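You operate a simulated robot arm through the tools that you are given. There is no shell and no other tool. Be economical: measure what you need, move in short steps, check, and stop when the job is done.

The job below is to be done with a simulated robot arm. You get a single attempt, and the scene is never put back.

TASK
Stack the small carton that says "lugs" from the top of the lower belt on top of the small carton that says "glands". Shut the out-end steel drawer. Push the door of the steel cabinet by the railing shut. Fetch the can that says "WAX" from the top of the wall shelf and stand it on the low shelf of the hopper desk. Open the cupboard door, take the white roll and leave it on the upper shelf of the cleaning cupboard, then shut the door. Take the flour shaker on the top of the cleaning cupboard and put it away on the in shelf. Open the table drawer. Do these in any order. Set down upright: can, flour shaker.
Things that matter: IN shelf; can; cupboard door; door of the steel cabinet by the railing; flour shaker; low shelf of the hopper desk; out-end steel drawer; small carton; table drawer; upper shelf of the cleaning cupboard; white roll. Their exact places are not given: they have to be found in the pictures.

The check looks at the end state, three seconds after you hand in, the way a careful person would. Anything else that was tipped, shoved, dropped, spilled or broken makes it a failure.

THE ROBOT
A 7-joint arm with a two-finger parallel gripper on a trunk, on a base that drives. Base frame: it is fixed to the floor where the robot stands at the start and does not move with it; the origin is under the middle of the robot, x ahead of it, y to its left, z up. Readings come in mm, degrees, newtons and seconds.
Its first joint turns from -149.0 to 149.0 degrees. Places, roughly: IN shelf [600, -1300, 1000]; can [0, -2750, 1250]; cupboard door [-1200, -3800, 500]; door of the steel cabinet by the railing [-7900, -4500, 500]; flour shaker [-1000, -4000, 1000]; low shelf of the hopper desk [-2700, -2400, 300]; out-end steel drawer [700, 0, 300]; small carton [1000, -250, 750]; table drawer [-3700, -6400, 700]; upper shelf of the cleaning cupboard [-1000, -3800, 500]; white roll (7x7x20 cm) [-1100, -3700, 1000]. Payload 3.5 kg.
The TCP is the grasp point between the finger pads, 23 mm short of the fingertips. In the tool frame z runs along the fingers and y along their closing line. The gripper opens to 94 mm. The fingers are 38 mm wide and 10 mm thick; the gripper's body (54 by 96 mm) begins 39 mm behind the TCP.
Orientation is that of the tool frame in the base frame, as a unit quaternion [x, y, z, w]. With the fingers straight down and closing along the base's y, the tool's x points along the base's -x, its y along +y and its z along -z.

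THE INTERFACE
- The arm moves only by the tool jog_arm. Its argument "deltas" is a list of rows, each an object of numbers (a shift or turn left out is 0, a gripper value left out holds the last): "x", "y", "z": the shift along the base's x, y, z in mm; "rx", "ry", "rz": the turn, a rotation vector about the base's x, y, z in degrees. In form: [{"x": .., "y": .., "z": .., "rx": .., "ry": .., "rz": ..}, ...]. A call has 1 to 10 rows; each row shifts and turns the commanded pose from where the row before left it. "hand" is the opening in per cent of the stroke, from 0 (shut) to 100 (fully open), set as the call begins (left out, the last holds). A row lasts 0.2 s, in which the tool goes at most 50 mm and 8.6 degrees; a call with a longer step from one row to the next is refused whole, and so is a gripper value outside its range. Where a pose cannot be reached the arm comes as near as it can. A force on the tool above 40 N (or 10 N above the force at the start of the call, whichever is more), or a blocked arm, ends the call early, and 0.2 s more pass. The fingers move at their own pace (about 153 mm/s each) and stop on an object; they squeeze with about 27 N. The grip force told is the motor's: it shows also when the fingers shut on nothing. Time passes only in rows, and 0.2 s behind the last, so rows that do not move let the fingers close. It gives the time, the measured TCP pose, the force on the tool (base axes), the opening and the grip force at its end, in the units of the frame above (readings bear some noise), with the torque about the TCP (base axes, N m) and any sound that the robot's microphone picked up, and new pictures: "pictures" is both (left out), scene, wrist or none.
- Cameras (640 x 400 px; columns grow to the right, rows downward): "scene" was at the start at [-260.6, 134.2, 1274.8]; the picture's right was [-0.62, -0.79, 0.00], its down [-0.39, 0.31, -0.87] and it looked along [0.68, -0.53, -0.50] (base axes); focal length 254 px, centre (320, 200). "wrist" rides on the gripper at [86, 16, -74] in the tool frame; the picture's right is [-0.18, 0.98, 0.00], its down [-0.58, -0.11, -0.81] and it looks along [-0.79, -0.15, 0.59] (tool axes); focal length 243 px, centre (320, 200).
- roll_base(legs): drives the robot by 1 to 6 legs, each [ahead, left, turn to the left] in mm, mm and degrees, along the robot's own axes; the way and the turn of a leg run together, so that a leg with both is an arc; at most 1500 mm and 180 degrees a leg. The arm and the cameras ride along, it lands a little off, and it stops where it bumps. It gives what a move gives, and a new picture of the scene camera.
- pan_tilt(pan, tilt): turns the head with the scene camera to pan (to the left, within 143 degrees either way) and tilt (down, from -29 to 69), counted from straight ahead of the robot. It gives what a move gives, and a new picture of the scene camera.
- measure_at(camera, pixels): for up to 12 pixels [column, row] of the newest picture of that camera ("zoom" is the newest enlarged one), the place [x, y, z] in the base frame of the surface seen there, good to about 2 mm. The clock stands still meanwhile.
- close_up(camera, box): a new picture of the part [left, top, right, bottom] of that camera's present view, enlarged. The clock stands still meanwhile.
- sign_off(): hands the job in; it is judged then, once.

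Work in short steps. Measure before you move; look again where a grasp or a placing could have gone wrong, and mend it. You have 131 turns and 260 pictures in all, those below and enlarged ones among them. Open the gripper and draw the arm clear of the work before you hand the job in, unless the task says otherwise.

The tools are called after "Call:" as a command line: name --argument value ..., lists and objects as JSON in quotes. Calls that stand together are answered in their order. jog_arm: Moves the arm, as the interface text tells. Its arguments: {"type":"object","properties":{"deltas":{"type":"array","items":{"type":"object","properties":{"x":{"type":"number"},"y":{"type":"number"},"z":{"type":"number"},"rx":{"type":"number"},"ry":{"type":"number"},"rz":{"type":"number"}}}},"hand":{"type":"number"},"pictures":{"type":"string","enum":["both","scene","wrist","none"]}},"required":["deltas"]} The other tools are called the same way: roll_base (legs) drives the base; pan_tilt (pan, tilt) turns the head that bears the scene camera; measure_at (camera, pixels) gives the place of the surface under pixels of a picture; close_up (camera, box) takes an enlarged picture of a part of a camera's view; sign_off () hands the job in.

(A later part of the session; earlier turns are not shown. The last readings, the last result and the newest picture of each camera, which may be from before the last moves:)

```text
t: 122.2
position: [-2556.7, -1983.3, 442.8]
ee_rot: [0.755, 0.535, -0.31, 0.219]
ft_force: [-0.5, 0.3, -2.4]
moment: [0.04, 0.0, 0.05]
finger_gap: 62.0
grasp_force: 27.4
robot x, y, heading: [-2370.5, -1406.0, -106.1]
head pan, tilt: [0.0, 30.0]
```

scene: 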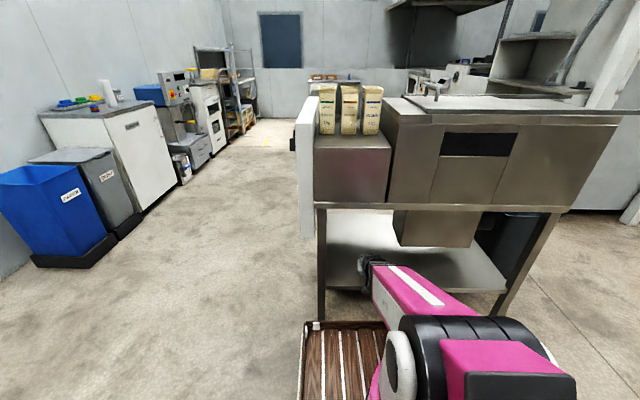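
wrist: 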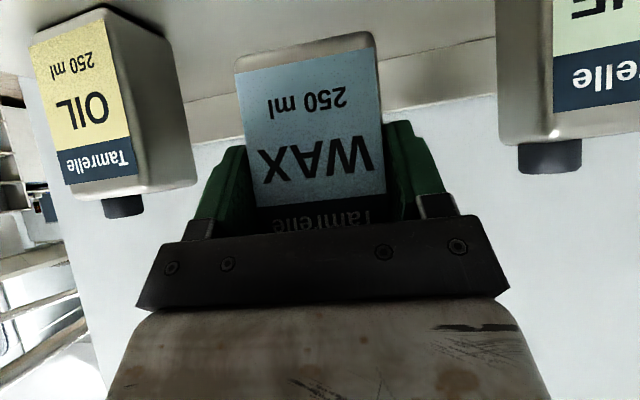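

TCP is right over the edge; advance 100 mm inward and lower to just above contact.

Call:
jog_arm --deltas '[{"x": -9.6, "y": -32}, {"x": -9.6, "y": -32}, {"x": -9.6, "y": -32}, {"z": -35}, {"z": -35}, {"z": -8}, {}]' --pictures "both"

```text
t: 123.8
position: [-2586.0, -2079.9, 367.5]
ee_rot: [0.755, 0.535, -0.309, 0.218]
ft_force: [0.8, 1.4, -1.5]
moment: [0.03, 0.0, 0.02]
finger_gap: 61.9
grasp_force: 27.1
robot x, y, heading: [-2370.6, -1406.1, -105.9]
head pan, tilt: [0.0, 30.0]
```

scene: 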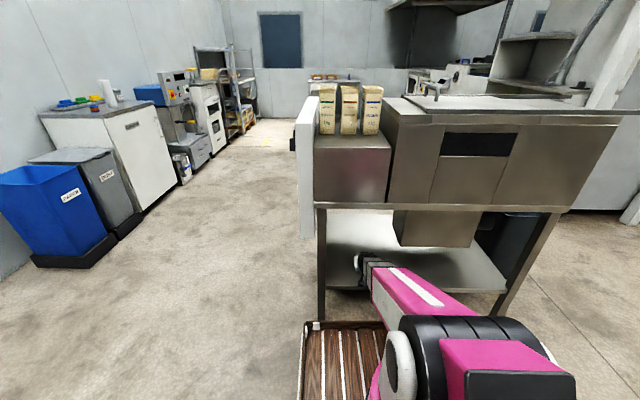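
wrist: 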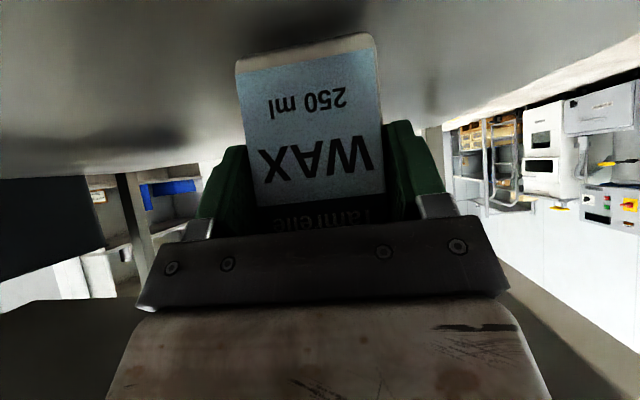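

Bottom should be ~9 mm above the shelf; lower in 2 mm steps watching the force.

Call:
jog_arm --deltas '[{"z": -3}, {"z": -2}, {"z": -2}, {"z": -2}, {}]' --pictures "none"

Call:
jog_arm --deltas '[{"z": -1.5}, {}]' --pictures "none"

```text
t: 125.0
position: [-2585.6, -2079.4, 359.7]
ee_rot: [0.754, 0.535, -0.31, 0.22]
ft_force: [0.9, 1.6, 19.9]
moment: [-0.19, -0.19, -0.02]
finger_gap: 61.3
grasp_force: 26.9
robot x, y, heading: [-2368.9, -1403.2, -105.8]
head pan, tilt: [0.0, 30.0]
```

```text
t: 125.6
position: [-2585.7, -2080.0, 356.8]
ee_rot: [0.755, 0.536, -0.31, 0.219]
ft_force: [0.0, 1.2, 19.9]
moment: [-0.23, -0.18, -0.01]
finger_gap: 61.9
grasp_force: 27.4
robot x, y, heading: [-2369.2, -1403.5, -105.9]
head pan, tilt: [0.0, 30.0]
```

Firm contact (20 N). Ease up 1 mm, open, and back off along the tool axis.

Call:
jog_arm --deltas '[{"z": 2}, {}]' --pictures "none"

Call:
jog_arm --deltas '[{}, {}, {"x": 5, "y": 14, "z": 12}, {"x": 7, "y": 25, "z": 14}, {"x": 9, "y": 30, "z": 10}, {"x": 11, "y": 38}, {"x": 11, "y": 38}, {}]' --hand 100 --pictures "wrist"

```text
t: 126.2
position: [-2586.0, -2079.4, 356.3]
ee_rot: [0.756, 0.535, -0.308, 0.217]
ft_force: [0.0, -0.3, -2.9]
moment: [0.0, -0.01, -0.01]
finger_gap: 62.0
grasp_force: 26.7
robot x, y, heading: [-2363.7, -1406.0, -106.0]
head pan, tilt: [0.0, 30.0]
```

```text
t: 128.0
position: [-2541.5, -1931.4, 393.1]
ee_rot: [0.755, 0.535, -0.309, 0.219]
ft_force: [-0.1, -0.4, 0.6]
moment: [-0.03, -0.05, 0.03]
finger_gap: 94.1
grasp_force: 0.1
robot x, y, heading: [-2370.3, -1407.6, -105.9]
head pan, tilt: [0.0, 30.0]
```

wrist: 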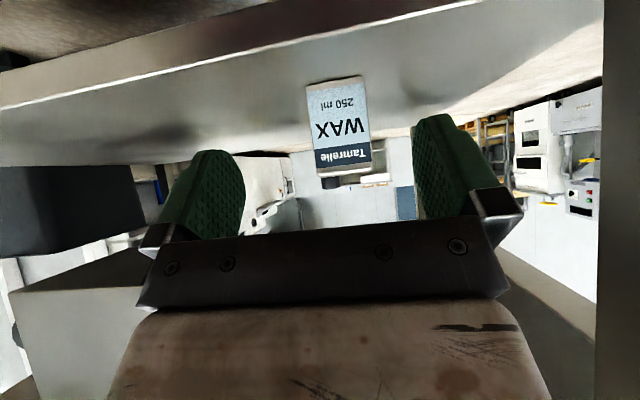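

WAX stands upright on the low shelf. Back the base out and raise the arm, then drive around toward the cleaning cupboard.

Call:
roll_base --legs '[[-340, 0, 0]]'

Call:
jog_arm --deltas '[{"z": 48}, {"z": 48}, {"z": 48}, {"z": 48}, {"z": 48}, {"z": 48}, {"z": 48}, {"z": 48}, {"z": 48}, {"z": 48}]' --pictures "none"

Call:
roll_base --legs '[[0, 900, 0], [1450, 0, 0], [500, 0, 0], [0, 0, 88]]'

Call:
pan_tilt --pan 0 --tilt 22

```text
t: 130.2
position: [-2452.3, -1610.6, 393.7]
ee_rot: [0.757, 0.532, -0.311, 0.217]
ft_force: [-0.9, 0.2, 0.9]
moment: [0.03, -0.01, -0.03]
finger_gap: 94.1
grasp_force: 0.0
robot x, y, heading: [-2278.7, -1082.5, -106.0]
head pan, tilt: [0.0, 30.0]
```

scene: 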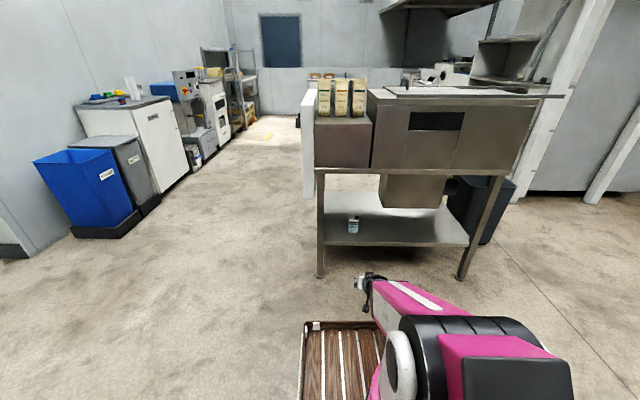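

```text
t: 132.4
position: [-2468.6, -1658.7, 860.7]
ee_rot: [0.757, 0.533, -0.31, 0.217]
ft_force: [0.1, -0.4, -0.4]
moment: [0.0, 0.01, 0.01]
finger_gap: 94.0
grasp_force: 0.1
out of reach, approached as far as the arm can: row 4, 5, 6, 7, 8
robot x, y, heading: [-2275.8, -1080.4, -106.2]
head pan, tilt: [0.0, 30.0]
```

```text
t: 150.2
position: [-1378.7, -3388.3, 860.1]
ee_rot: [0.167, 0.91, -0.069, 0.372]
ft_force: [0.2, 0.0, -0.4]
moment: [-0.03, 0.0, 0.04]
finger_gap: 93.8
grasp_force: 0.0
robot x, y, heading: [-1950.4, -3184.4, -17.6]
head pan, tilt: [0.0, 30.0]
```

scene: 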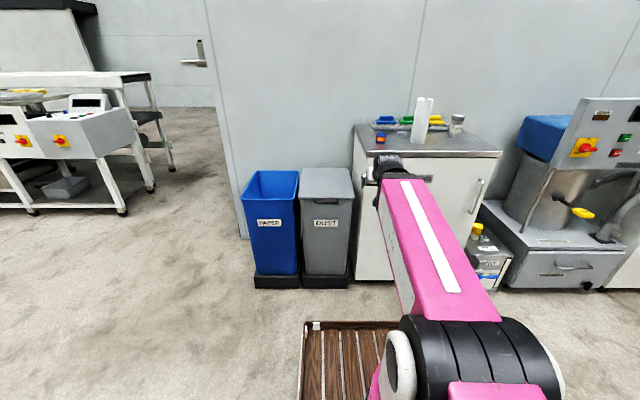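

```text
t: 150.9
position: [-1380.3, -3388.2, 859.8]
ee_rot: [0.166, 0.91, -0.068, 0.373]
ft_force: [-0.3, -0.2, -0.1]
moment: [0.03, -0.02, 0.03]
finger_gap: 94.1
grasp_force: 0.1
robot x, y, heading: [-1949.8, -3183.8, -17.4]
head pan, tilt: [0.0, 22.0]
```

scene: 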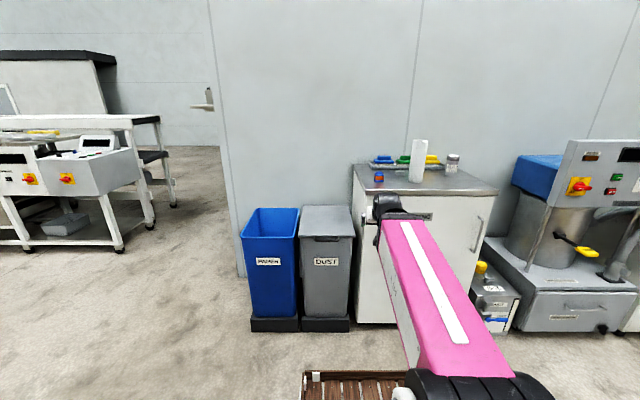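

The cupboard: door with handle at right (478,235), hinge left; white roll (418,160), shaker (452,163). Zoom and measure.

Call:
close_up --camera "scene" --box '[340, 120, 520, 345]'

Call:
measure_at --camera "scene" --pixels '[[418, 165], [452, 165], [478, 232], [482, 218], [472, 252], [356, 165], [358, 195], [495, 190], [357, 300], [450, 182], [388, 185], [488, 235]]'

```text
1.78 times, centred on (430, 232) of scene
```

zoom: 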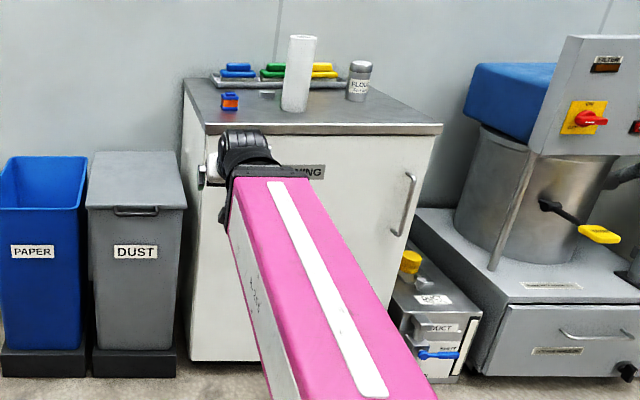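

```text
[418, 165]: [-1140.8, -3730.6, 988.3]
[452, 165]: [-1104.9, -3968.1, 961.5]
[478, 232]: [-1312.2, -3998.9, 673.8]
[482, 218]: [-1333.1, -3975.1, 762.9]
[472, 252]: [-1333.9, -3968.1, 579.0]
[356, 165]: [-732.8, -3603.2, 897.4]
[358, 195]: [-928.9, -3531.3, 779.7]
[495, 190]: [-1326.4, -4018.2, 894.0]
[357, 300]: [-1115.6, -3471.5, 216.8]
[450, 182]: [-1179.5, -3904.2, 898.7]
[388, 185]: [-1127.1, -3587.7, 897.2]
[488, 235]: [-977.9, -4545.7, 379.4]
```

Cupboard front is at d≈0, hinge side s≈-3645, handle at d≈-41, s≈-4188, z 580-760; top at z 898. I strafe right 520 mm and reduce the tool pitch to 20°.

Call:
roll_base --legs '[[0, -520, -0.5]]'

Call:
jog_arm --deltas '[{"rx": -2.6, "ry": -8.0, "z": -40}, {"rx": -2.6, "ry": -8.0, "z": -40}, {"rx": -2.6, "ry": -8.0, "z": -40}, {"z": -40, "rz": 2.5}, {"z": -30}, {}]' --pictures "both"

Call:
close_up --camera "scene" --box '[240, 100, 480, 330]'

```text
t: 153.9
position: [-1538.3, -3890.0, 858.6]
ee_rot: [0.17, 0.91, -0.071, 0.372]
ft_force: [-0.2, 0.7, -0.2]
moment: [0.01, 0.01, 0.0]
finger_gap: 94.0
grasp_force: 0.0
robot x, y, heading: [-2112.4, -3684.2, -17.7]
head pan, tilt: [0.0, 22.0]
```

scene: 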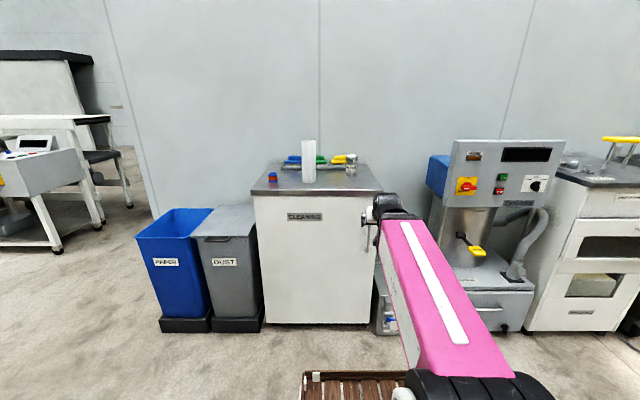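

```text
t: 155.3
position: [-1510.5, -3900.6, 669.3]
ee_rot: [0.137, 0.809, -0.083, 0.565]
ft_force: [-0.5, -0.6, 0.3]
moment: [0.0, -0.01, 0.03]
finger_gap: 94.0
grasp_force: 0.1
out of reach, approached as far as the arm can: row 1, 2
robot x, y, heading: [-2107.6, -3681.4, -17.7]
head pan, tilt: [0.0, 22.0]
```

scene: 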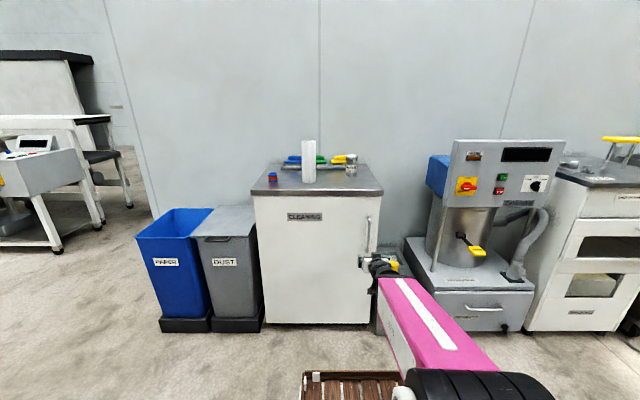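
wrist: 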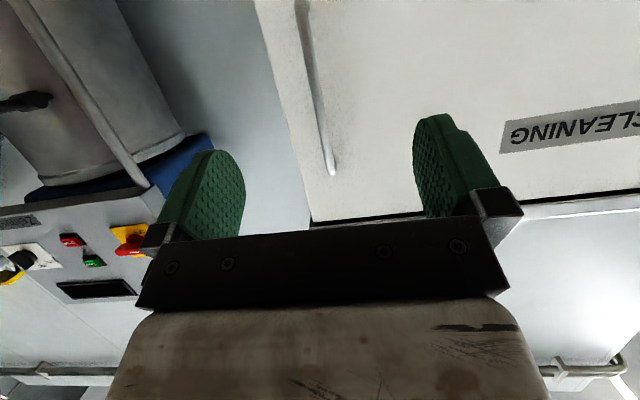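

```text
1.74 times, centred on (360, 215) of scene
```

zoom: 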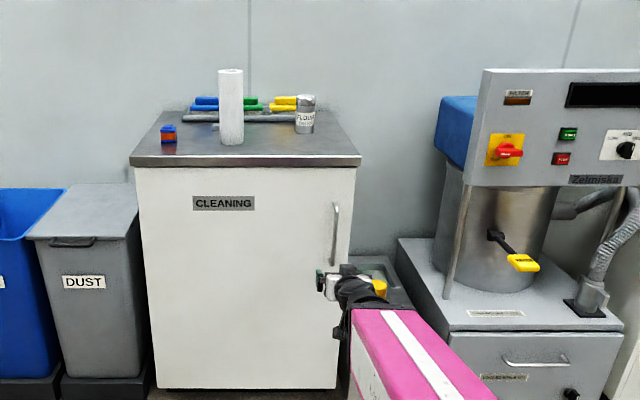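

Handle visible in zoom (335,205-262). Measure the handle and door edges.

Call:
measure_at --camera "zoom" --pixels '[[336, 210], [335, 235], [334, 255], [345, 235], [325, 235], [140, 235], [150, 380], [230, 140], [230, 100], [305, 130], [305, 100], [168, 133]]'

Call:
measure_at --camera "wrist" --pixels '[[309, 60], [318, 100], [328, 150], [333, 172], [360, 100], [300, 150], [340, 60]]'

```text
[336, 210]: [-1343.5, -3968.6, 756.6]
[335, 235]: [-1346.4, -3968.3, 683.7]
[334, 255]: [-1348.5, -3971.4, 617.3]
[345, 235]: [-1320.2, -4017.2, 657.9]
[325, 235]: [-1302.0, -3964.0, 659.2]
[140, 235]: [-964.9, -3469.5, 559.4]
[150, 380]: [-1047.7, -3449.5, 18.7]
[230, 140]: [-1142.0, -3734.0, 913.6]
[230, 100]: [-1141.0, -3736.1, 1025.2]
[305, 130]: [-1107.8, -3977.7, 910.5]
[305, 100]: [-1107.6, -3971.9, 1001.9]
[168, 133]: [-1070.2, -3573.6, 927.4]
```

```text
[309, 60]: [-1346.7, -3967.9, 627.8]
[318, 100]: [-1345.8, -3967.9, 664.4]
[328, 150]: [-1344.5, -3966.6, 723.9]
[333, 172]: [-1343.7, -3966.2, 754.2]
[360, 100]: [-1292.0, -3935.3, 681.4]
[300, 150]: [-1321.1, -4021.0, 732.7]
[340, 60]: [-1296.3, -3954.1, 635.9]
```

Bar at d≈-54, s≈-4190. Advance 177 mm with open fingers straddling it, then close.

Call:
jog_arm --deltas '[{"x": 41, "y": -16.9}, {"x": 41, "y": -16.9}, {"x": 41, "y": -16.9}, {"x": 41, "y": -16.9}, {}]' --pictures "wrist"

Call:
jog_arm --deltas '[{}, {}, {}]' --hand 0 --pictures "none"

```text
t: 156.5
position: [-1348.6, -3966.6, 668.0]
ee_rot: [0.138, 0.809, -0.083, 0.565]
ft_force: [0.7, 0.0, 0.1]
moment: [-0.03, 0.01, -0.03]
finger_gap: 94.1
grasp_force: 0.0
robot x, y, heading: [-2109.5, -3682.7, -17.8]
head pan, tilt: [0.0, 22.0]
```

wrist: 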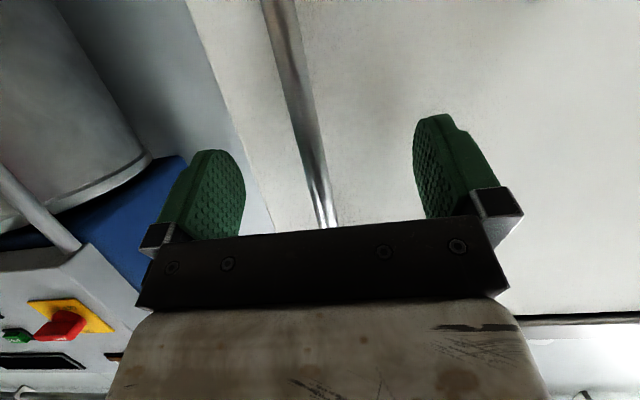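

```text
t: 157.3
position: [-1348.5, -3968.5, 666.9]
ee_rot: [0.136, 0.809, -0.084, 0.566]
ft_force: [-10.5, -25.8, -4.9]
moment: [-1.96, 0.59, -0.22]
finger_gap: 12.4
grasp_force: 44.2
robot x, y, heading: [-2110.3, -3683.0, -17.9]
head pan, tilt: [0.0, 22.0]
```

Bar gripped. Pull the door along its arc (radius ≈542 about d -5, s -3650), turning the tool with it, in 2.5° rows to 25°.

Call:
jog_arm --deltas '[{"x": -22.3, "y": 7.3, "rz": -2.5}, {"x": -21.3, "y": 10.3, "rz": -2.5}, {"x": -20.3, "y": 12, "rz": -2.5}, {"x": -20.3, "y": 12, "rz": -2.5}, {"x": -19.2, "y": 13.8, "rz": -2.5}, {"x": -19.2, "y": 13.8, "rz": -2.5}, {"x": -17.9, "y": 15.4, "rz": -2.5}, {"x": -17.9, "y": 15.4, "rz": -2.5}, {"x": -16.5, "y": 17, "rz": -2.5}, {"x": -16.5, "y": 17, "rz": -2.5}]' --pictures "scene"

```text
t: 157.9
position: [-1391.6, -3948.6, 668.1]
ee_rot: [0.188, 0.801, -0.088, 0.561]
ft_force: [-1.6, -0.9, 4.8]
moment: [-1.63, 1.66, -0.01]
finger_gap: 14.6
grasp_force: 44.8
robot x, y, heading: [-2110.5, -3680.2, -17.6]
head pan, tilt: [0.0, 22.0]
stopped in row 3: the force on the tool passed its limit at 44 N (the readings are from after the stop); the commanded pose is now the measured one
```

scene: 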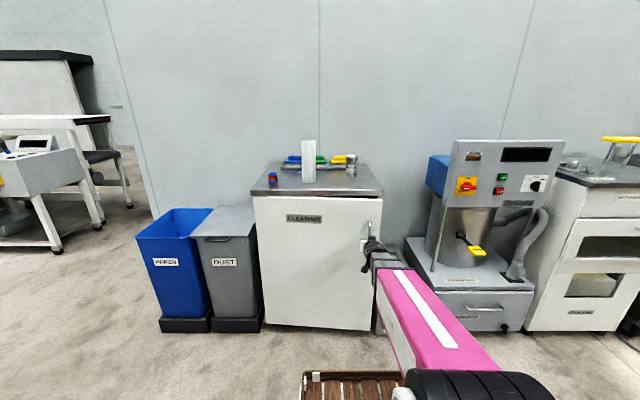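

Door has opened about 5° and the force eased. Continue the arc, 2° per row.

Call:
jog_arm --deltas '[{"x": -16.2, "y": 9.6, "rz": -2}, {"x": -16.2, "y": 9.6, "rz": -2}, {"x": -15.8, "y": 10.4, "rz": -2}, {"x": -15.3, "y": 11, "rz": -2}, {"x": -15, "y": 11.6, "rz": -2}, {"x": -14.6, "y": 12.1, "rz": -2}, {"x": -14.2, "y": 12.5, "rz": -2}, {"x": -13.6, "y": 13.2, "rz": -2}, {"x": -13.2, "y": 13.6, "rz": -2}, {"x": -12.7, "y": 14, "rz": -2}]' --pictures "scene"

```text
t: 160.1
position: [-1540.5, -3830.8, 667.8]
ee_rot: [0.328, 0.755, -0.183, 0.537]
ft_force: [-17.8, -15.0, 17.1]
moment: [-0.93, 2.02, -0.19]
finger_gap: 14.7
grasp_force: 45.0
robot x, y, heading: [-2111.2, -3680.0, -17.7]
head pan, tilt: [0.0, 22.0]
```

scene: 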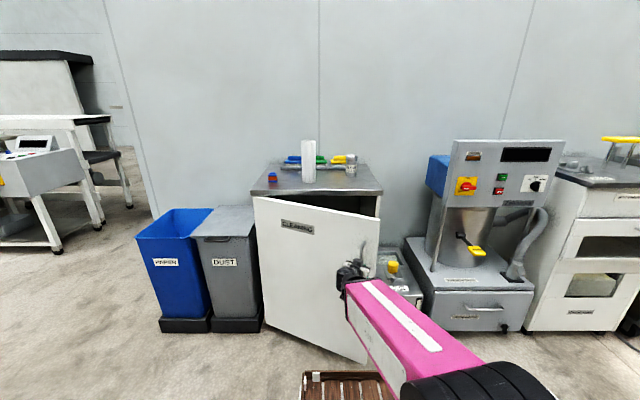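

Door at ≈25°. The tray would be in the door's sweep, so I release, back the base 200 mm, and re-grip to continue.

Call:
jog_arm --deltas '[{}, {}, {"x": -30, "y": 27}, {"x": -30, "y": 27}]' --hand 100 --pictures "none"

Call:
roll_base --legs '[[-200, 0, 0]]'

Call:
jog_arm --deltas '[{}]' --pictures "wrist"

```text
t: 161.1
position: [-1542.6, -3777.0, 644.4]
ee_rot: [0.328, 0.755, -0.182, 0.537]
ft_force: [0.4, 0.2, -0.3]
moment: [0.0, 0.01, 0.02]
finger_gap: 94.0
grasp_force: 0.1
out of reach, approached as far as the arm can: row 3, 4
robot x, y, heading: [-2110.2, -3684.3, -17.9]
head pan, tilt: [0.0, 22.0]
```

```text
t: 162.7
position: [-1732.6, -3716.0, 645.7]
ee_rot: [0.327, 0.755, -0.182, 0.538]
ft_force: [-0.1, 0.2, -0.3]
moment: [0.0, 0.01, -0.02]
finger_gap: 94.1
grasp_force: 0.0
robot x, y, heading: [-2301.6, -3620.0, -18.0]
head pan, tilt: [0.0, 22.0]
```

scene: 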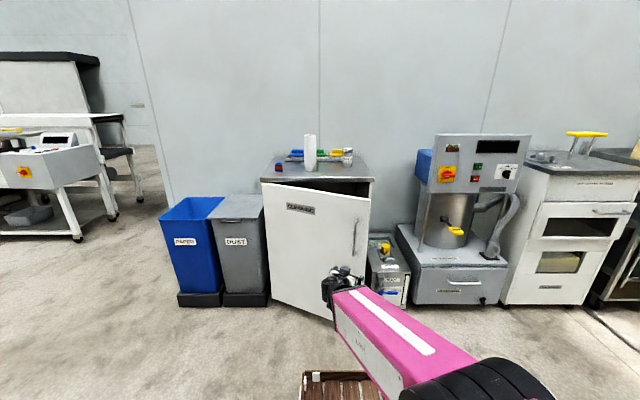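

```text
t: 163.1
position: [-1733.0, -3716.0, 643.8]
ee_rot: [0.327, 0.756, -0.181, 0.537]
ft_force: [0.2, -0.7, 0.2]
moment: [-0.01, 0.0, 0.01]
finger_gap: 93.7
grasp_force: 0.1
robot x, y, heading: [-2301.3, -3620.5, -17.7]
head pan, tilt: [0.0, 22.0]
```

wrist: 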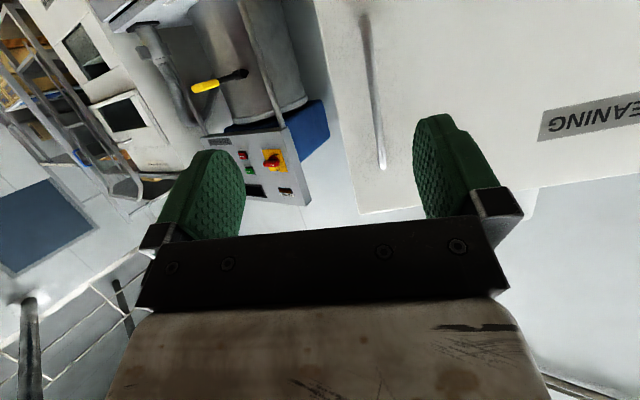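

Door stayed. Measure the handle's new position.

Call:
measure_at --camera "wrist" --pixels '[[367, 50], [374, 100], [380, 150], [420, 60], [340, 60], [350, 150]]'

```text
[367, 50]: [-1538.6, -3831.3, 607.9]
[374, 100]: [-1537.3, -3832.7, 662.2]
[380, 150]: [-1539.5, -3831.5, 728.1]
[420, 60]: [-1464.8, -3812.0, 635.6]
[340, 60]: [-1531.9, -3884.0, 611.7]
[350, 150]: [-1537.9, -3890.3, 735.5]
```

Go to the bar (-1538,-3832) via a point in line with the tool, then close.

Call:
jog_arm --deltas '[{"x": 35.7, "y": -17.2, "z": 5}, {"x": 35.7, "y": -17.2, "z": 5}, {"x": 35.7, "y": -17.2, "z": 5}, {"x": 35.7, "y": -17.2, "z": 5}, {"x": 26, "y": -23.5}, {"x": 25.5, "y": -23.5}, {}]' --pictures "none"

Call:
jog_arm --deltas '[{}, {}, {}]' --hand 0 --pictures "none"

```text
t: 164.7
position: [-1537.4, -3833.5, 667.3]
ee_rot: [0.326, 0.756, -0.181, 0.538]
ft_force: [-0.1, 0.0, 0.3]
moment: [-0.01, 0.0, 0.01]
finger_gap: 93.9
grasp_force: 0.1
robot x, y, heading: [-2297.8, -3618.3, -17.9]
head pan, tilt: [0.0, 22.0]
```

```text
t: 165.5
position: [-1537.4, -3832.2, 667.1]
ee_rot: [0.325, 0.757, -0.181, 0.538]
ft_force: [6.8, 6.1, 0.5]
moment: [-1.86, 1.01, 0.14]
finger_gap: 14.5
grasp_force: 45.4
robot x, y, heading: [-2297.1, -3624.9, -17.6]
head pan, tilt: [0.0, 22.0]
```

Gripped again; continue the arc from 25.5° to about 50°.

Call:
jog_arm --deltas '[{"x": -15.3, "y": 18.1, "rz": -2.5}, {"x": -14.4, "y": 18.8, "rz": -2.5}, {"x": -13.6, "y": 19.3, "rz": -2.5}, {"x": -12.7, "y": 20, "rz": -2.5}, {"x": -11.9, "y": 20.5, "rz": -2.5}, {"x": -11, "y": 20.9, "rz": -2.5}, {"x": -10, "y": 21.4, "rz": -2.5}, {"x": -9.1, "y": 21.9, "rz": -2.5}, {"x": -8.1, "y": 22.2, "rz": -2.5}, {"x": -7.2, "y": 22.5, "rz": -2.5}]' --pictures "scene"

```text
t: 166.3
position: [-1572.9, -3787.1, 665.6]
ee_rot: [0.361, 0.738, -0.212, 0.529]
ft_force: [0.9, 1.0, 4.5]
moment: [-0.99, 1.89, -0.01]
finger_gap: 14.4
grasp_force: 45.1
robot x, y, heading: [-2298.9, -3621.3, -17.5]
head pan, tilt: [0.0, 22.0]
stopped in row 3: the force on the tool passed its limit at 42 N (the readings are from after the stop); the commanded pose is now the measured one
```

scene: 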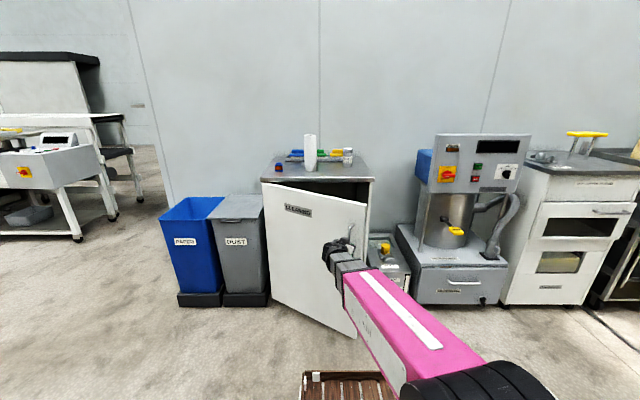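

Just over the limit; the residual is small. Continue with gentler rows.

Call:
jog_arm --deltas '[{"x": -5.5, "y": 7.7, "rz": -1}, {"x": -8.2, "y": 11.6, "rz": -1.5}, {"x": -10.2, "y": 16, "rz": -2}, {"x": -9.5, "y": 16.4, "rz": -2}, {"x": -8.8, "y": 16.7, "rz": -2}, {"x": -8, "y": 17.1, "rz": -2}, {"x": -7.3, "y": 17.5, "rz": -2}, {"x": -6.5, "y": 17.8, "rz": -2}, {"x": -5.8, "y": 18, "rz": -2}, {"x": -5.2, "y": 18.2, "rz": -2}]' --pictures "scene"

```text
t: 168.5
position: [-1650.3, -3631.6, 667.2]
ee_rot: [0.48, 0.669, -0.294, 0.486]
ft_force: [-9.7, -3.4, -17.4]
moment: [-1.78, 1.38, 0.07]
finger_gap: 14.6
grasp_force: 45.7
robot x, y, heading: [-2298.8, -3622.0, -17.9]
head pan, tilt: [0.0, 22.0]
```

scene: 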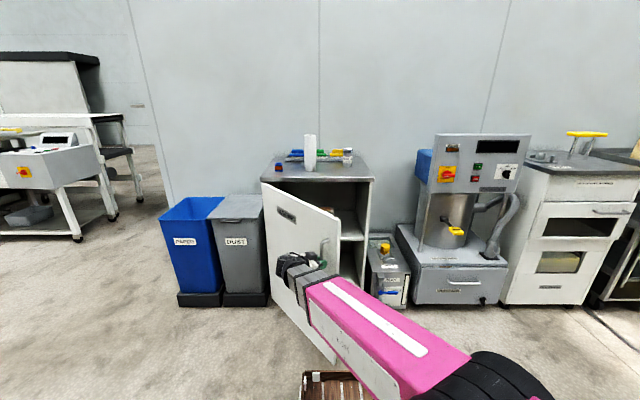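

Door at ≈50°, the inner shelf is visible. Continue to about 70°.

Call:
jog_arm --deltas '[{"x": -5.6, "y": 18, "rz": -2}, {"x": -5, "y": 18.2, "rz": -2}, {"x": -4.3, "y": 18.4, "rz": -2}, {"x": -3.7, "y": 18.6, "rz": -2}, {"x": -3.1, "y": 18.7, "rz": -2}, {"x": -2.4, "y": 18.8, "rz": -2}, {"x": -1.8, "y": 18.9, "rz": -2}, {"x": -1.1, "y": 18.9, "rz": -2}, {"x": -0.5, "y": 18.9, "rz": -2}, {"x": 0.1, "y": 19, "rz": -2}]' --pictures "scene"

```text
t: 170.7
position: [-1674.4, -3442.0, 667.9]
ee_rot: [0.586, 0.576, -0.373, 0.431]
ft_force: [18.8, -0.5, 20.2]
moment: [-1.05, 1.8, 0.19]
finger_gap: 14.9
grasp_force: 44.7
robot x, y, heading: [-2303.0, -3619.7, -17.4]
head pan, tilt: [0.0, 22.0]
```

scene: 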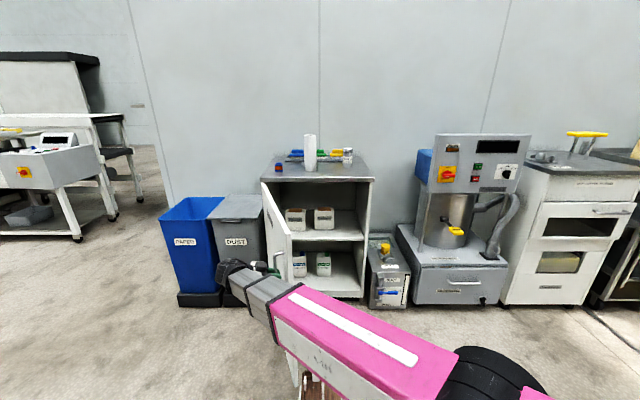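

Door is wide open (~70°); the upper shelf shows cartons at left and free room at right. Release, back away from the handle, rise and turn the tool forward again.

Call:
jog_arm --deltas '[{}, {}, {"x": -3, "y": 30}, {"x": -3, "y": 40}, {"x": -3, "y": 40}, {"z": 45}, {"z": 45}, {"z": 45}, {"z": 45}, {"z": 45}]' --hand 100 --pictures "none"

Call:
jog_arm --deltas '[{"rz": 8.5, "z": 20}, {"rz": 8.5, "z": 20}, {"rz": 8.5, "z": 20}, {"rz": 8.5, "z": 20}, {"rz": 8.5, "z": 20}, {"rz": 8.5, "z": 20}, {"rz": 8.5}, {"rz": 8.5}, {}]' --pictures "none"

Call:
close_up --camera "scene" --box '[230, 120, 410, 320]'

```text
t: 172.9
position: [-1667.9, -3356.7, 880.6]
ee_rot: [0.583, 0.58, -0.367, 0.435]
ft_force: [0.2, 0.5, 0.4]
moment: [0.02, -0.02, -0.03]
finger_gap: 93.9
grasp_force: 0.0
out of reach, approached as far as the arm can: row 9, 10
robot x, y, heading: [-2297.5, -3618.8, -17.7]
head pan, tilt: [0.0, 22.0]
```

```text
t: 174.9
position: [-1668.9, -3357.8, 999.0]
ee_rot: [0.164, 0.806, -0.068, 0.565]
ft_force: [-0.6, -0.7, 0.2]
moment: [-0.03, 0.02, -0.01]
finger_gap: 94.0
grasp_force: 0.1
robot x, y, heading: [-2301.9, -3625.1, -17.6]
head pan, tilt: [0.0, 22.0]
```

```text
2.00 times, centred on (320, 220) of scene
```

zoom: 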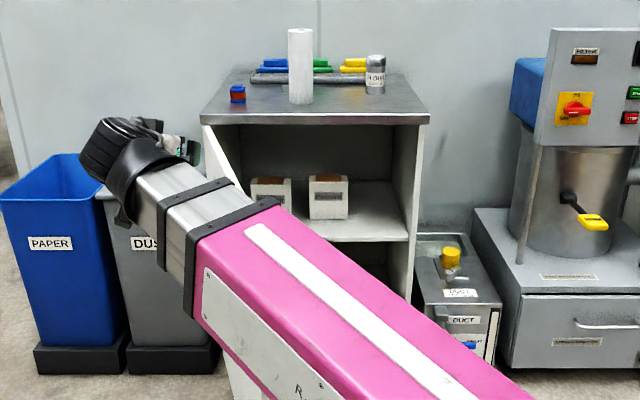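

Call:
measure_at --camera "zoom" --pixels '[[300, 35], [300, 70], [300, 100], [290, 70], [311, 70], [375, 85], [320, 78], [378, 220], [385, 195], [348, 200], [405, 180], [330, 120]]'

```text
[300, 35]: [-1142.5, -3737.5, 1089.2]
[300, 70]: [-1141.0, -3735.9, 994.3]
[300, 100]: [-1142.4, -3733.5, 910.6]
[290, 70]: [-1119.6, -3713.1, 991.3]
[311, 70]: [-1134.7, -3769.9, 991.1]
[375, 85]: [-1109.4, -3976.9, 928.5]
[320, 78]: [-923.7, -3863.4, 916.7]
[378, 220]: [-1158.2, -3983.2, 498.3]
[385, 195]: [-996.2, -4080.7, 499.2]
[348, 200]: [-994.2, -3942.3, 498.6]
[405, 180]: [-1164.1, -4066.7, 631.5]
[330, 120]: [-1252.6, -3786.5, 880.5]
```

Roll centre: d≈102, s≈-3905, z 898-1098; shelf z≈498 with a free spot around d 110, s -4140. Drive ahead 250 mm and bring the tool before the roll.

Call:
roll_base --legs '[[250, 0, 0]]'

Call:
jog_arm --deltas '[{"x": 25.8, "y": -34.3}, {"x": 25.8, "y": -34.3}, {"x": 25.8, "y": -34.3}, {"x": 25.8, "y": -34.3}, {"x": 25.8, "y": -34.3}, {"x": 25.8, "y": -34.3}, {"x": 25.8, "y": -34.3}, {"x": 25.8, "y": -34.3}, {}]' --pictures "both"

```text
t: 176.7
position: [-1429.0, -3434.4, 999.0]
ee_rot: [0.166, 0.806, -0.069, 0.564]
ft_force: [0.8, 0.3, 0.3]
moment: [-0.02, -0.01, -0.01]
finger_gap: 94.3
grasp_force: 0.1
robot x, y, heading: [-2061.6, -3700.6, -17.5]
head pan, tilt: [0.0, 22.0]
```

scene: 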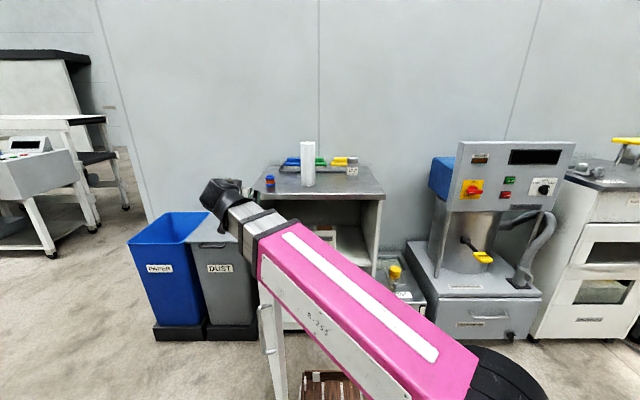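

```text
t: 178.7
position: [-1222.2, -3708.3, 998.2]
ee_rot: [0.165, 0.806, -0.069, 0.565]
ft_force: [0.3, 0.0, 0.4]
moment: [-0.01, 0.0, -0.03]
finger_gap: 93.9
grasp_force: 0.0
robot x, y, heading: [-2062.0, -3702.0, -17.7]
head pan, tilt: [0.0, 22.0]
```

scene: 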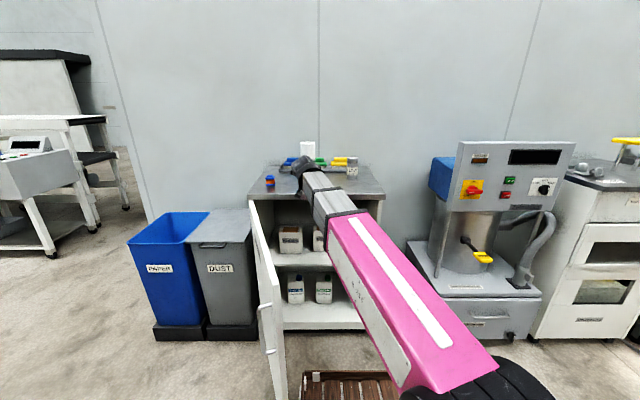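
wrist: 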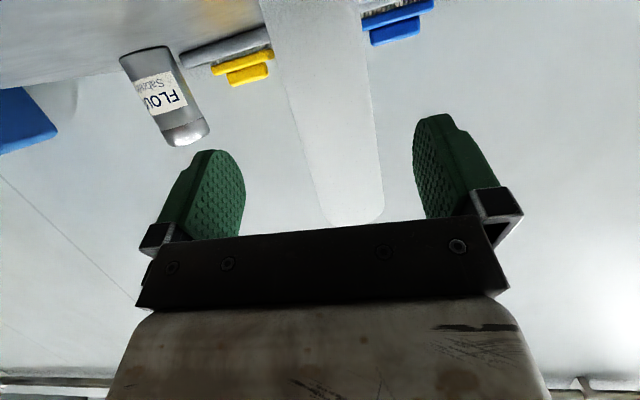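

Roll is centred between the pads. Advance 113 mm and close on it, then lift.

Call:
jog_arm --deltas '[{"x": 36, "y": -11.7}, {"x": 36, "y": -11.7}, {"x": 35.5, "y": -11.5}, {}]' --pictures "wrist"

Call:
jog_arm --deltas '[{}, {}, {"z": 10}, {"z": 30}, {"z": 30}, {}]' --hand 0 --pictures "both"

```text
t: 179.7
position: [-1116.2, -3743.9, 998.8]
ee_rot: [0.165, 0.805, -0.069, 0.565]
ft_force: [-0.1, -0.1, 0.4]
moment: [-0.02, -0.04, -0.01]
finger_gap: 94.0
grasp_force: 0.1
robot x, y, heading: [-2062.3, -3704.3, -17.8]
head pan, tilt: [0.0, 22.0]
```

wrist: 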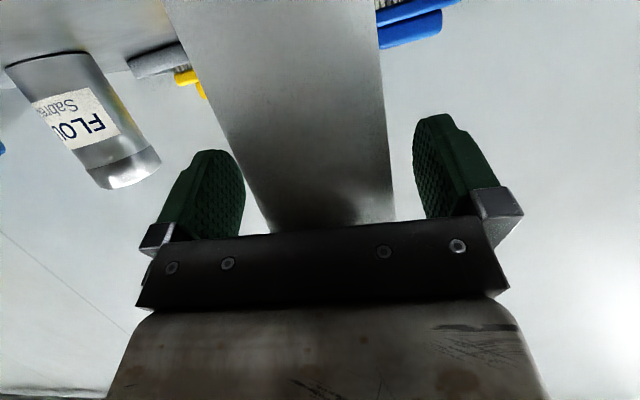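

```text
t: 181.1
position: [-1115.0, -3744.3, 1068.9]
ee_rot: [0.166, 0.805, -0.07, 0.565]
ft_force: [0.4, 0.7, -5.4]
moment: [0.02, 0.03, 0.0]
finger_gap: 66.7
grasp_force: 27.3
robot x, y, heading: [-2061.4, -3699.1, -17.6]
head pan, tilt: [0.0, 22.0]
```

scene: 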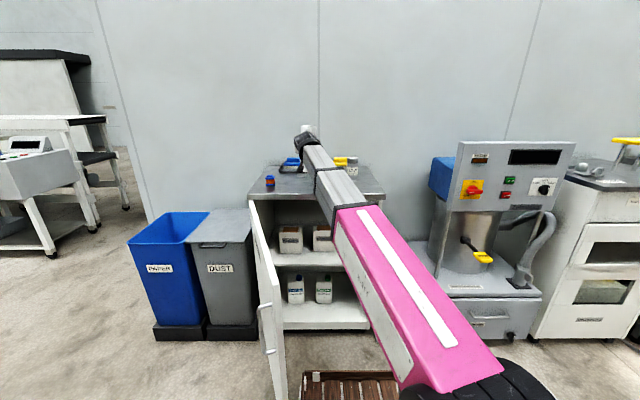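
wrist: 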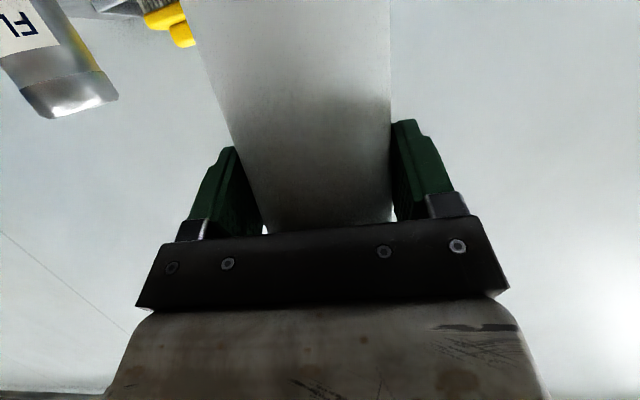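

Roll held firmly. Retract 315 mm, shift right 235 mm, then lower.

Call:
jog_arm --deltas '[{"x": -42.8, "y": 13.9}, {"x": -42.8, "y": 13.9}, {"x": -42.8, "y": 13.9}, {"x": -42.8, "y": 13.9}, {"x": -42.8, "y": 13.9}, {"x": -42.8, "y": 13.9}, {"x": -42.8, "y": 13.9}, {"x": -14, "y": -43}, {"x": -14, "y": -43}, {"x": -14, "y": -43}]' --pictures "none"

Call:
jog_arm --deltas '[{"x": -14, "y": -43}, {"x": -14, "y": -43}, {"x": -5, "y": -15, "z": -40}, {"z": -48}, {"z": -48}, {"z": -48}, {"z": -48}, {"z": -48}, {"z": -48}, {"z": -48}]' --pictures "none"

Call:
jog_arm --deltas '[{"z": -40}, {}]' --pictures "both"

```text
t: 183.3
position: [-1461.1, -3777.1, 1066.8]
ee_rot: [0.165, 0.806, -0.069, 0.565]
ft_force: [-0.4, -0.1, -5.8]
moment: [-0.01, -0.01, -0.01]
finger_gap: 67.1
grasp_force: 26.9
robot x, y, heading: [-2062.6, -3697.7, -17.7]
head pan, tilt: [0.0, 22.0]
```

```text
t: 185.5
position: [-1439.8, -3891.6, 703.5]
ee_rot: [0.164, 0.805, -0.069, 0.566]
ft_force: [-0.1, -0.1, -6.1]
moment: [-0.04, 0.05, 0.03]
finger_gap: 66.8
grasp_force: 27.3
out of reach, approached as far as the arm can: row 1, 2, 3, 4, 5, 6
robot x, y, heading: [-2060.5, -3699.9, -17.7]
head pan, tilt: [0.0, 22.0]
```

```text
t: 186.1
position: [-1440.7, -3892.2, 664.1]
ee_rot: [0.165, 0.806, -0.068, 0.565]
ft_force: [0.5, -0.9, -5.9]
moment: [0.02, 0.05, -0.02]
finger_gap: 66.7
grasp_force: 26.7
robot x, y, heading: [-2060.6, -3696.6, -18.0]
head pan, tilt: [0.0, 22.0]
```

scene: 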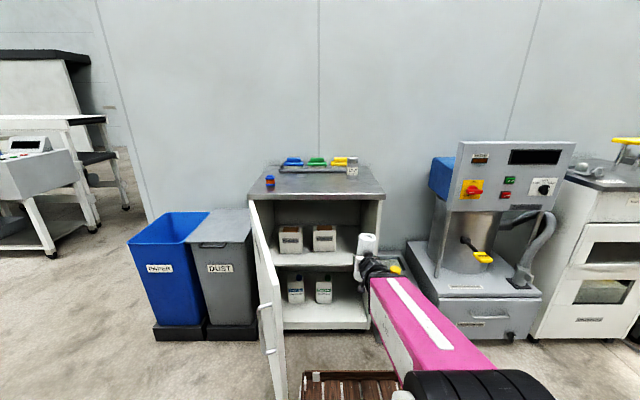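
wrist: 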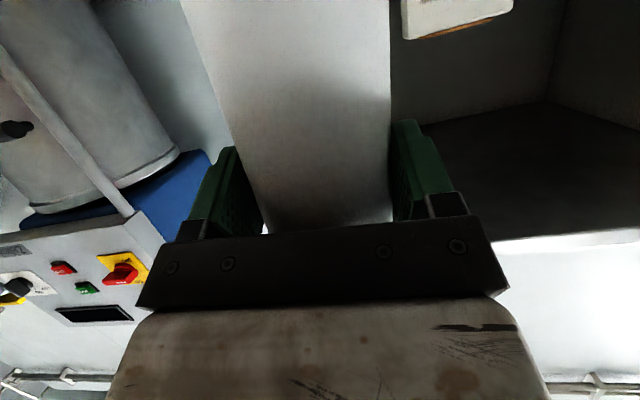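

Roll is in front of the compartment at s≈-4147, z base 564. Measure the shelf's free window: carton right side, inner right wall, shelf edge.

Call:
close_up --camera "scene" --box '[270, 180, 400, 280]'

Call:
measure_at --camera "scene" --pixels '[[336, 240], [334, 230], [345, 255], [345, 265], [372, 215], [378, 215], [350, 240], [355, 215], [382, 210], [350, 262]]'

```text
4.00 times, centred on (335, 230) of scene
```

zoom: 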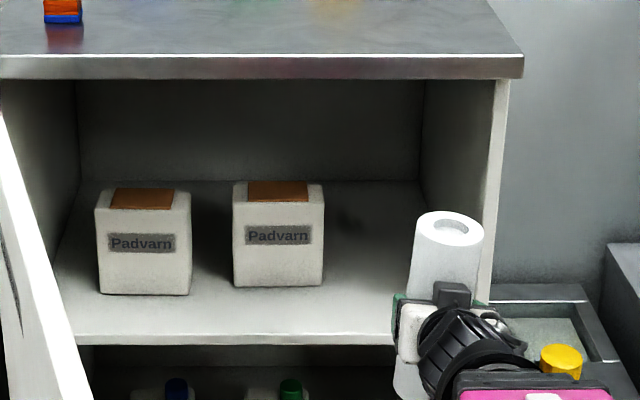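

```text
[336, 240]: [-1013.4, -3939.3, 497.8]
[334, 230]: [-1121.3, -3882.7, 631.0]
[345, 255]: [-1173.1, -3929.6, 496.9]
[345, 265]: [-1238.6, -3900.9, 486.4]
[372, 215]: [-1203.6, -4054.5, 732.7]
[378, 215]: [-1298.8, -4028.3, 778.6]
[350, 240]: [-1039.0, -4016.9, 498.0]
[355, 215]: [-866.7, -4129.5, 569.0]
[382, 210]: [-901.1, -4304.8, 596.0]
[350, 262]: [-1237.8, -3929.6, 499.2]
```

Free window: s -4225..-4039; target d≈105, s≈-4135. Lower to z 625 and slide in 272 mm.

Call:
jog_arm --deltas '[{"z": -39}, {"x": 43.7, "y": -12.1}, {"x": 43.7, "y": -12.1}, {"x": 43.7, "y": -12.1}, {"x": 43.7, "y": -12.1}, {"x": 43.7, "y": -12.1}, {"x": 43.7, "y": -12.1}, {}, {"z": -10}, {}]' --pictures "both"

```text
t: 188.3
position: [-1179.1, -3966.4, 634.2]
ee_rot: [0.166, 0.805, -0.07, 0.565]
ft_force: [1.2, 0.2, -5.1]
moment: [0.04, 0.06, 0.0]
finger_gap: 67.2
grasp_force: 26.6
out of reach, approached as far as the arm can: row 1
robot x, y, heading: [-2057.6, -3696.2, -17.5]
head pan, tilt: [0.0, 22.0]
```

scene: 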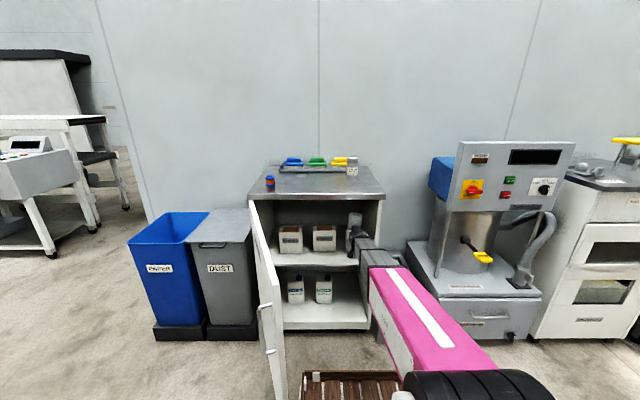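
wrist: 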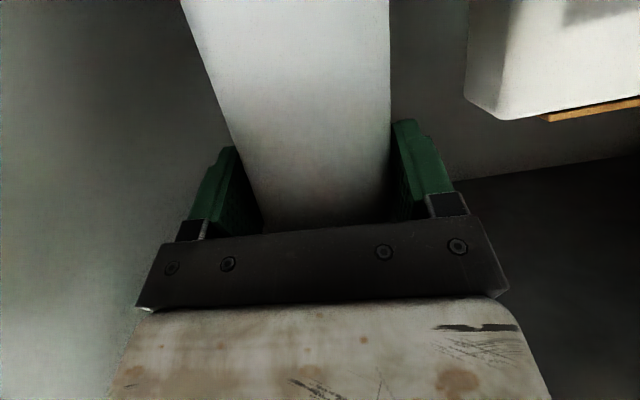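

In place; lower 33 mm to contact.

Call:
jog_arm --deltas '[{"z": -12}, {"z": -12}, {"z": -6}, {"z": -2}, {"z": -2}, {}]' --pictures "none"

Call:
jog_arm --deltas '[{"z": -1.5}, {}]' --pictures "none"

```text
t: 189.7
position: [-1179.7, -3966.3, 601.7]
ee_rot: [0.165, 0.805, -0.069, 0.565]
ft_force: [0.1, -0.2, -6.5]
moment: [0.03, 0.04, -0.02]
finger_gap: 66.9
grasp_force: 27.0
robot x, y, heading: [-2060.1, -3700.8, -17.8]
head pan, tilt: [0.0, 22.0]
```

```text
t: 190.3
position: [-1179.1, -3966.5, 599.6]
ee_rot: [0.165, 0.805, -0.069, 0.565]
ft_force: [-0.1, -0.4, -5.8]
moment: [0.04, 0.02, 0.04]
finger_gap: 66.9
grasp_force: 26.9
robot x, y, heading: [-2061.4, -3699.7, -17.7]
head pan, tilt: [0.0, 22.0]
```

Call:
jog_arm --deltas '[{"z": -1.5}, {"z": -1}, {}]' --pictures "none"

```text
t: 191.1
position: [-1179.5, -3967.5, 598.3]
ee_rot: [0.164, 0.805, -0.068, 0.566]
ft_force: [-1.5, 1.5, 3.1]
moment: [0.08, 0.13, -0.02]
finger_gap: 66.8
grasp_force: 27.3
robot x, y, heading: [-2060.8, -3699.7, -17.8]
head pan, tilt: [0.0, 22.0]
```

Contact made (force reversed). Open and retreat straight out.

Call:
jog_arm --deltas '[{}, {}, {"x": -19, "y": 6.2, "z": 3}, {"x": -38, "y": 12.4, "z": 5}, {"x": -42.8, "y": 13.9}, {"x": -42.8, "y": 13.9}, {"x": -42.8, "y": 13.9}, {"x": -42.8, "y": 13.9}, {}]' --hand 100 --pictures "both"

```text
t: 193.1
position: [-1406.9, -3893.3, 607.8]
ee_rot: [0.165, 0.805, -0.069, 0.565]
ft_force: [-1.1, 0.4, 0.7]
moment: [-0.02, -0.02, 0.0]
finger_gap: 94.1
grasp_force: 0.0
robot x, y, heading: [-2065.1, -3700.6, -17.7]
head pan, tilt: [0.0, 22.0]
```

scene: 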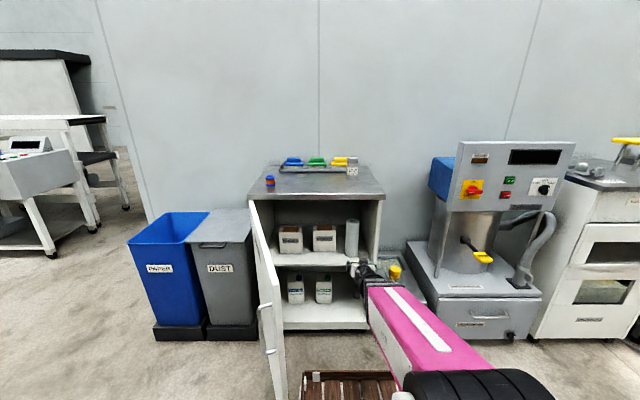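
wrist: 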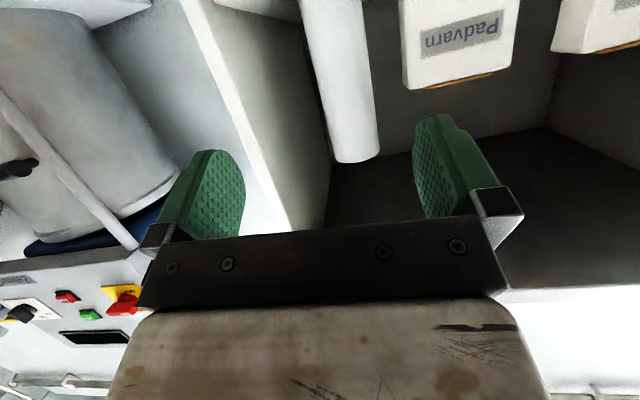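

Roll stands on the upper shelf. To shut the door: raise the arm above the door, back the base 250 mm, and go over to the door's outer side with closed fingers.

Call:
jog_arm --deltas '[{"x": -20, "y": 6.5, "z": 40}, {"x": -20, "y": 6.5, "z": 40}, {"z": 45}, {"z": 45}, {"z": 45}, {"z": 45}, {"z": 45}, {"z": 45}, {"z": 45}]' --hand 0 --pictures "none"

Call:
roll_base --legs '[[-250, 0, 0]]'

Call:
jog_arm --deltas '[{"x": 13.5, "y": 41.5}, {"x": 13.5, "y": 41.5}, {"x": 13.5, "y": 41.5}, {"x": 13.5, "y": 41.5}, {"x": 13.5, "y": 41.5}, {"x": 13.5, "y": 41.5}, {"x": 13.5, "y": 41.5}, {"x": 13.5, "y": 41.5}, {"x": 13.5, "y": 41.5}, {"x": 13.5, "y": 41.5}]' --pictures "none"

```text
t: 195.1
position: [-1438.5, -3882.9, 1002.8]
ee_rot: [0.165, 0.805, -0.069, 0.565]
ft_force: [-0.5, 0.6, 0.2]
moment: [0.01, 0.02, 0.02]
finger_gap: 0.0
grasp_force: 26.7
out of reach, approached as far as the arm can: row 5
robot x, y, heading: [-2064.2, -3697.9, -17.7]
head pan, tilt: [0.0, 22.0]
```

```text
t: 196.9
position: [-1671.8, -3806.1, 1001.2]
ee_rot: [0.164, 0.805, -0.069, 0.565]
ft_force: [-0.2, -0.3, -0.3]
moment: [0.01, 0.01, -0.01]
finger_gap: 0.0
grasp_force: 27.0
robot x, y, heading: [-2296.2, -3623.5, -17.7]
head pan, tilt: [0.0, 22.0]
```

scene: 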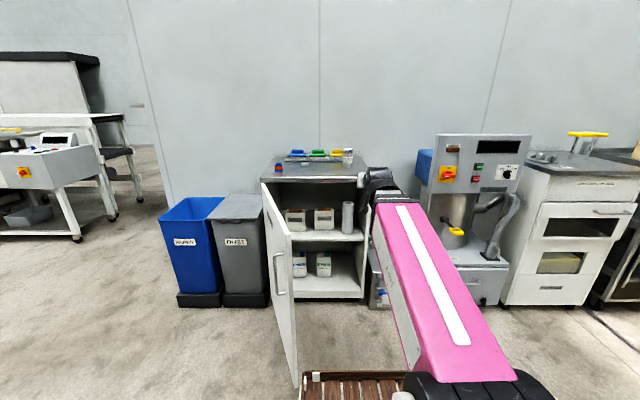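

```text
t: 199.1
position: [-1536.4, -3392.3, 1001.0]
ee_rot: [0.165, 0.806, -0.069, 0.565]
ft_force: [-0.5, -0.3, -0.3]
moment: [-0.02, 0.0, 0.03]
finger_gap: 0.3
grasp_force: 27.3
robot x, y, heading: [-2291.5, -3620.7, -17.5]
head pan, tilt: [0.0, 22.0]
```

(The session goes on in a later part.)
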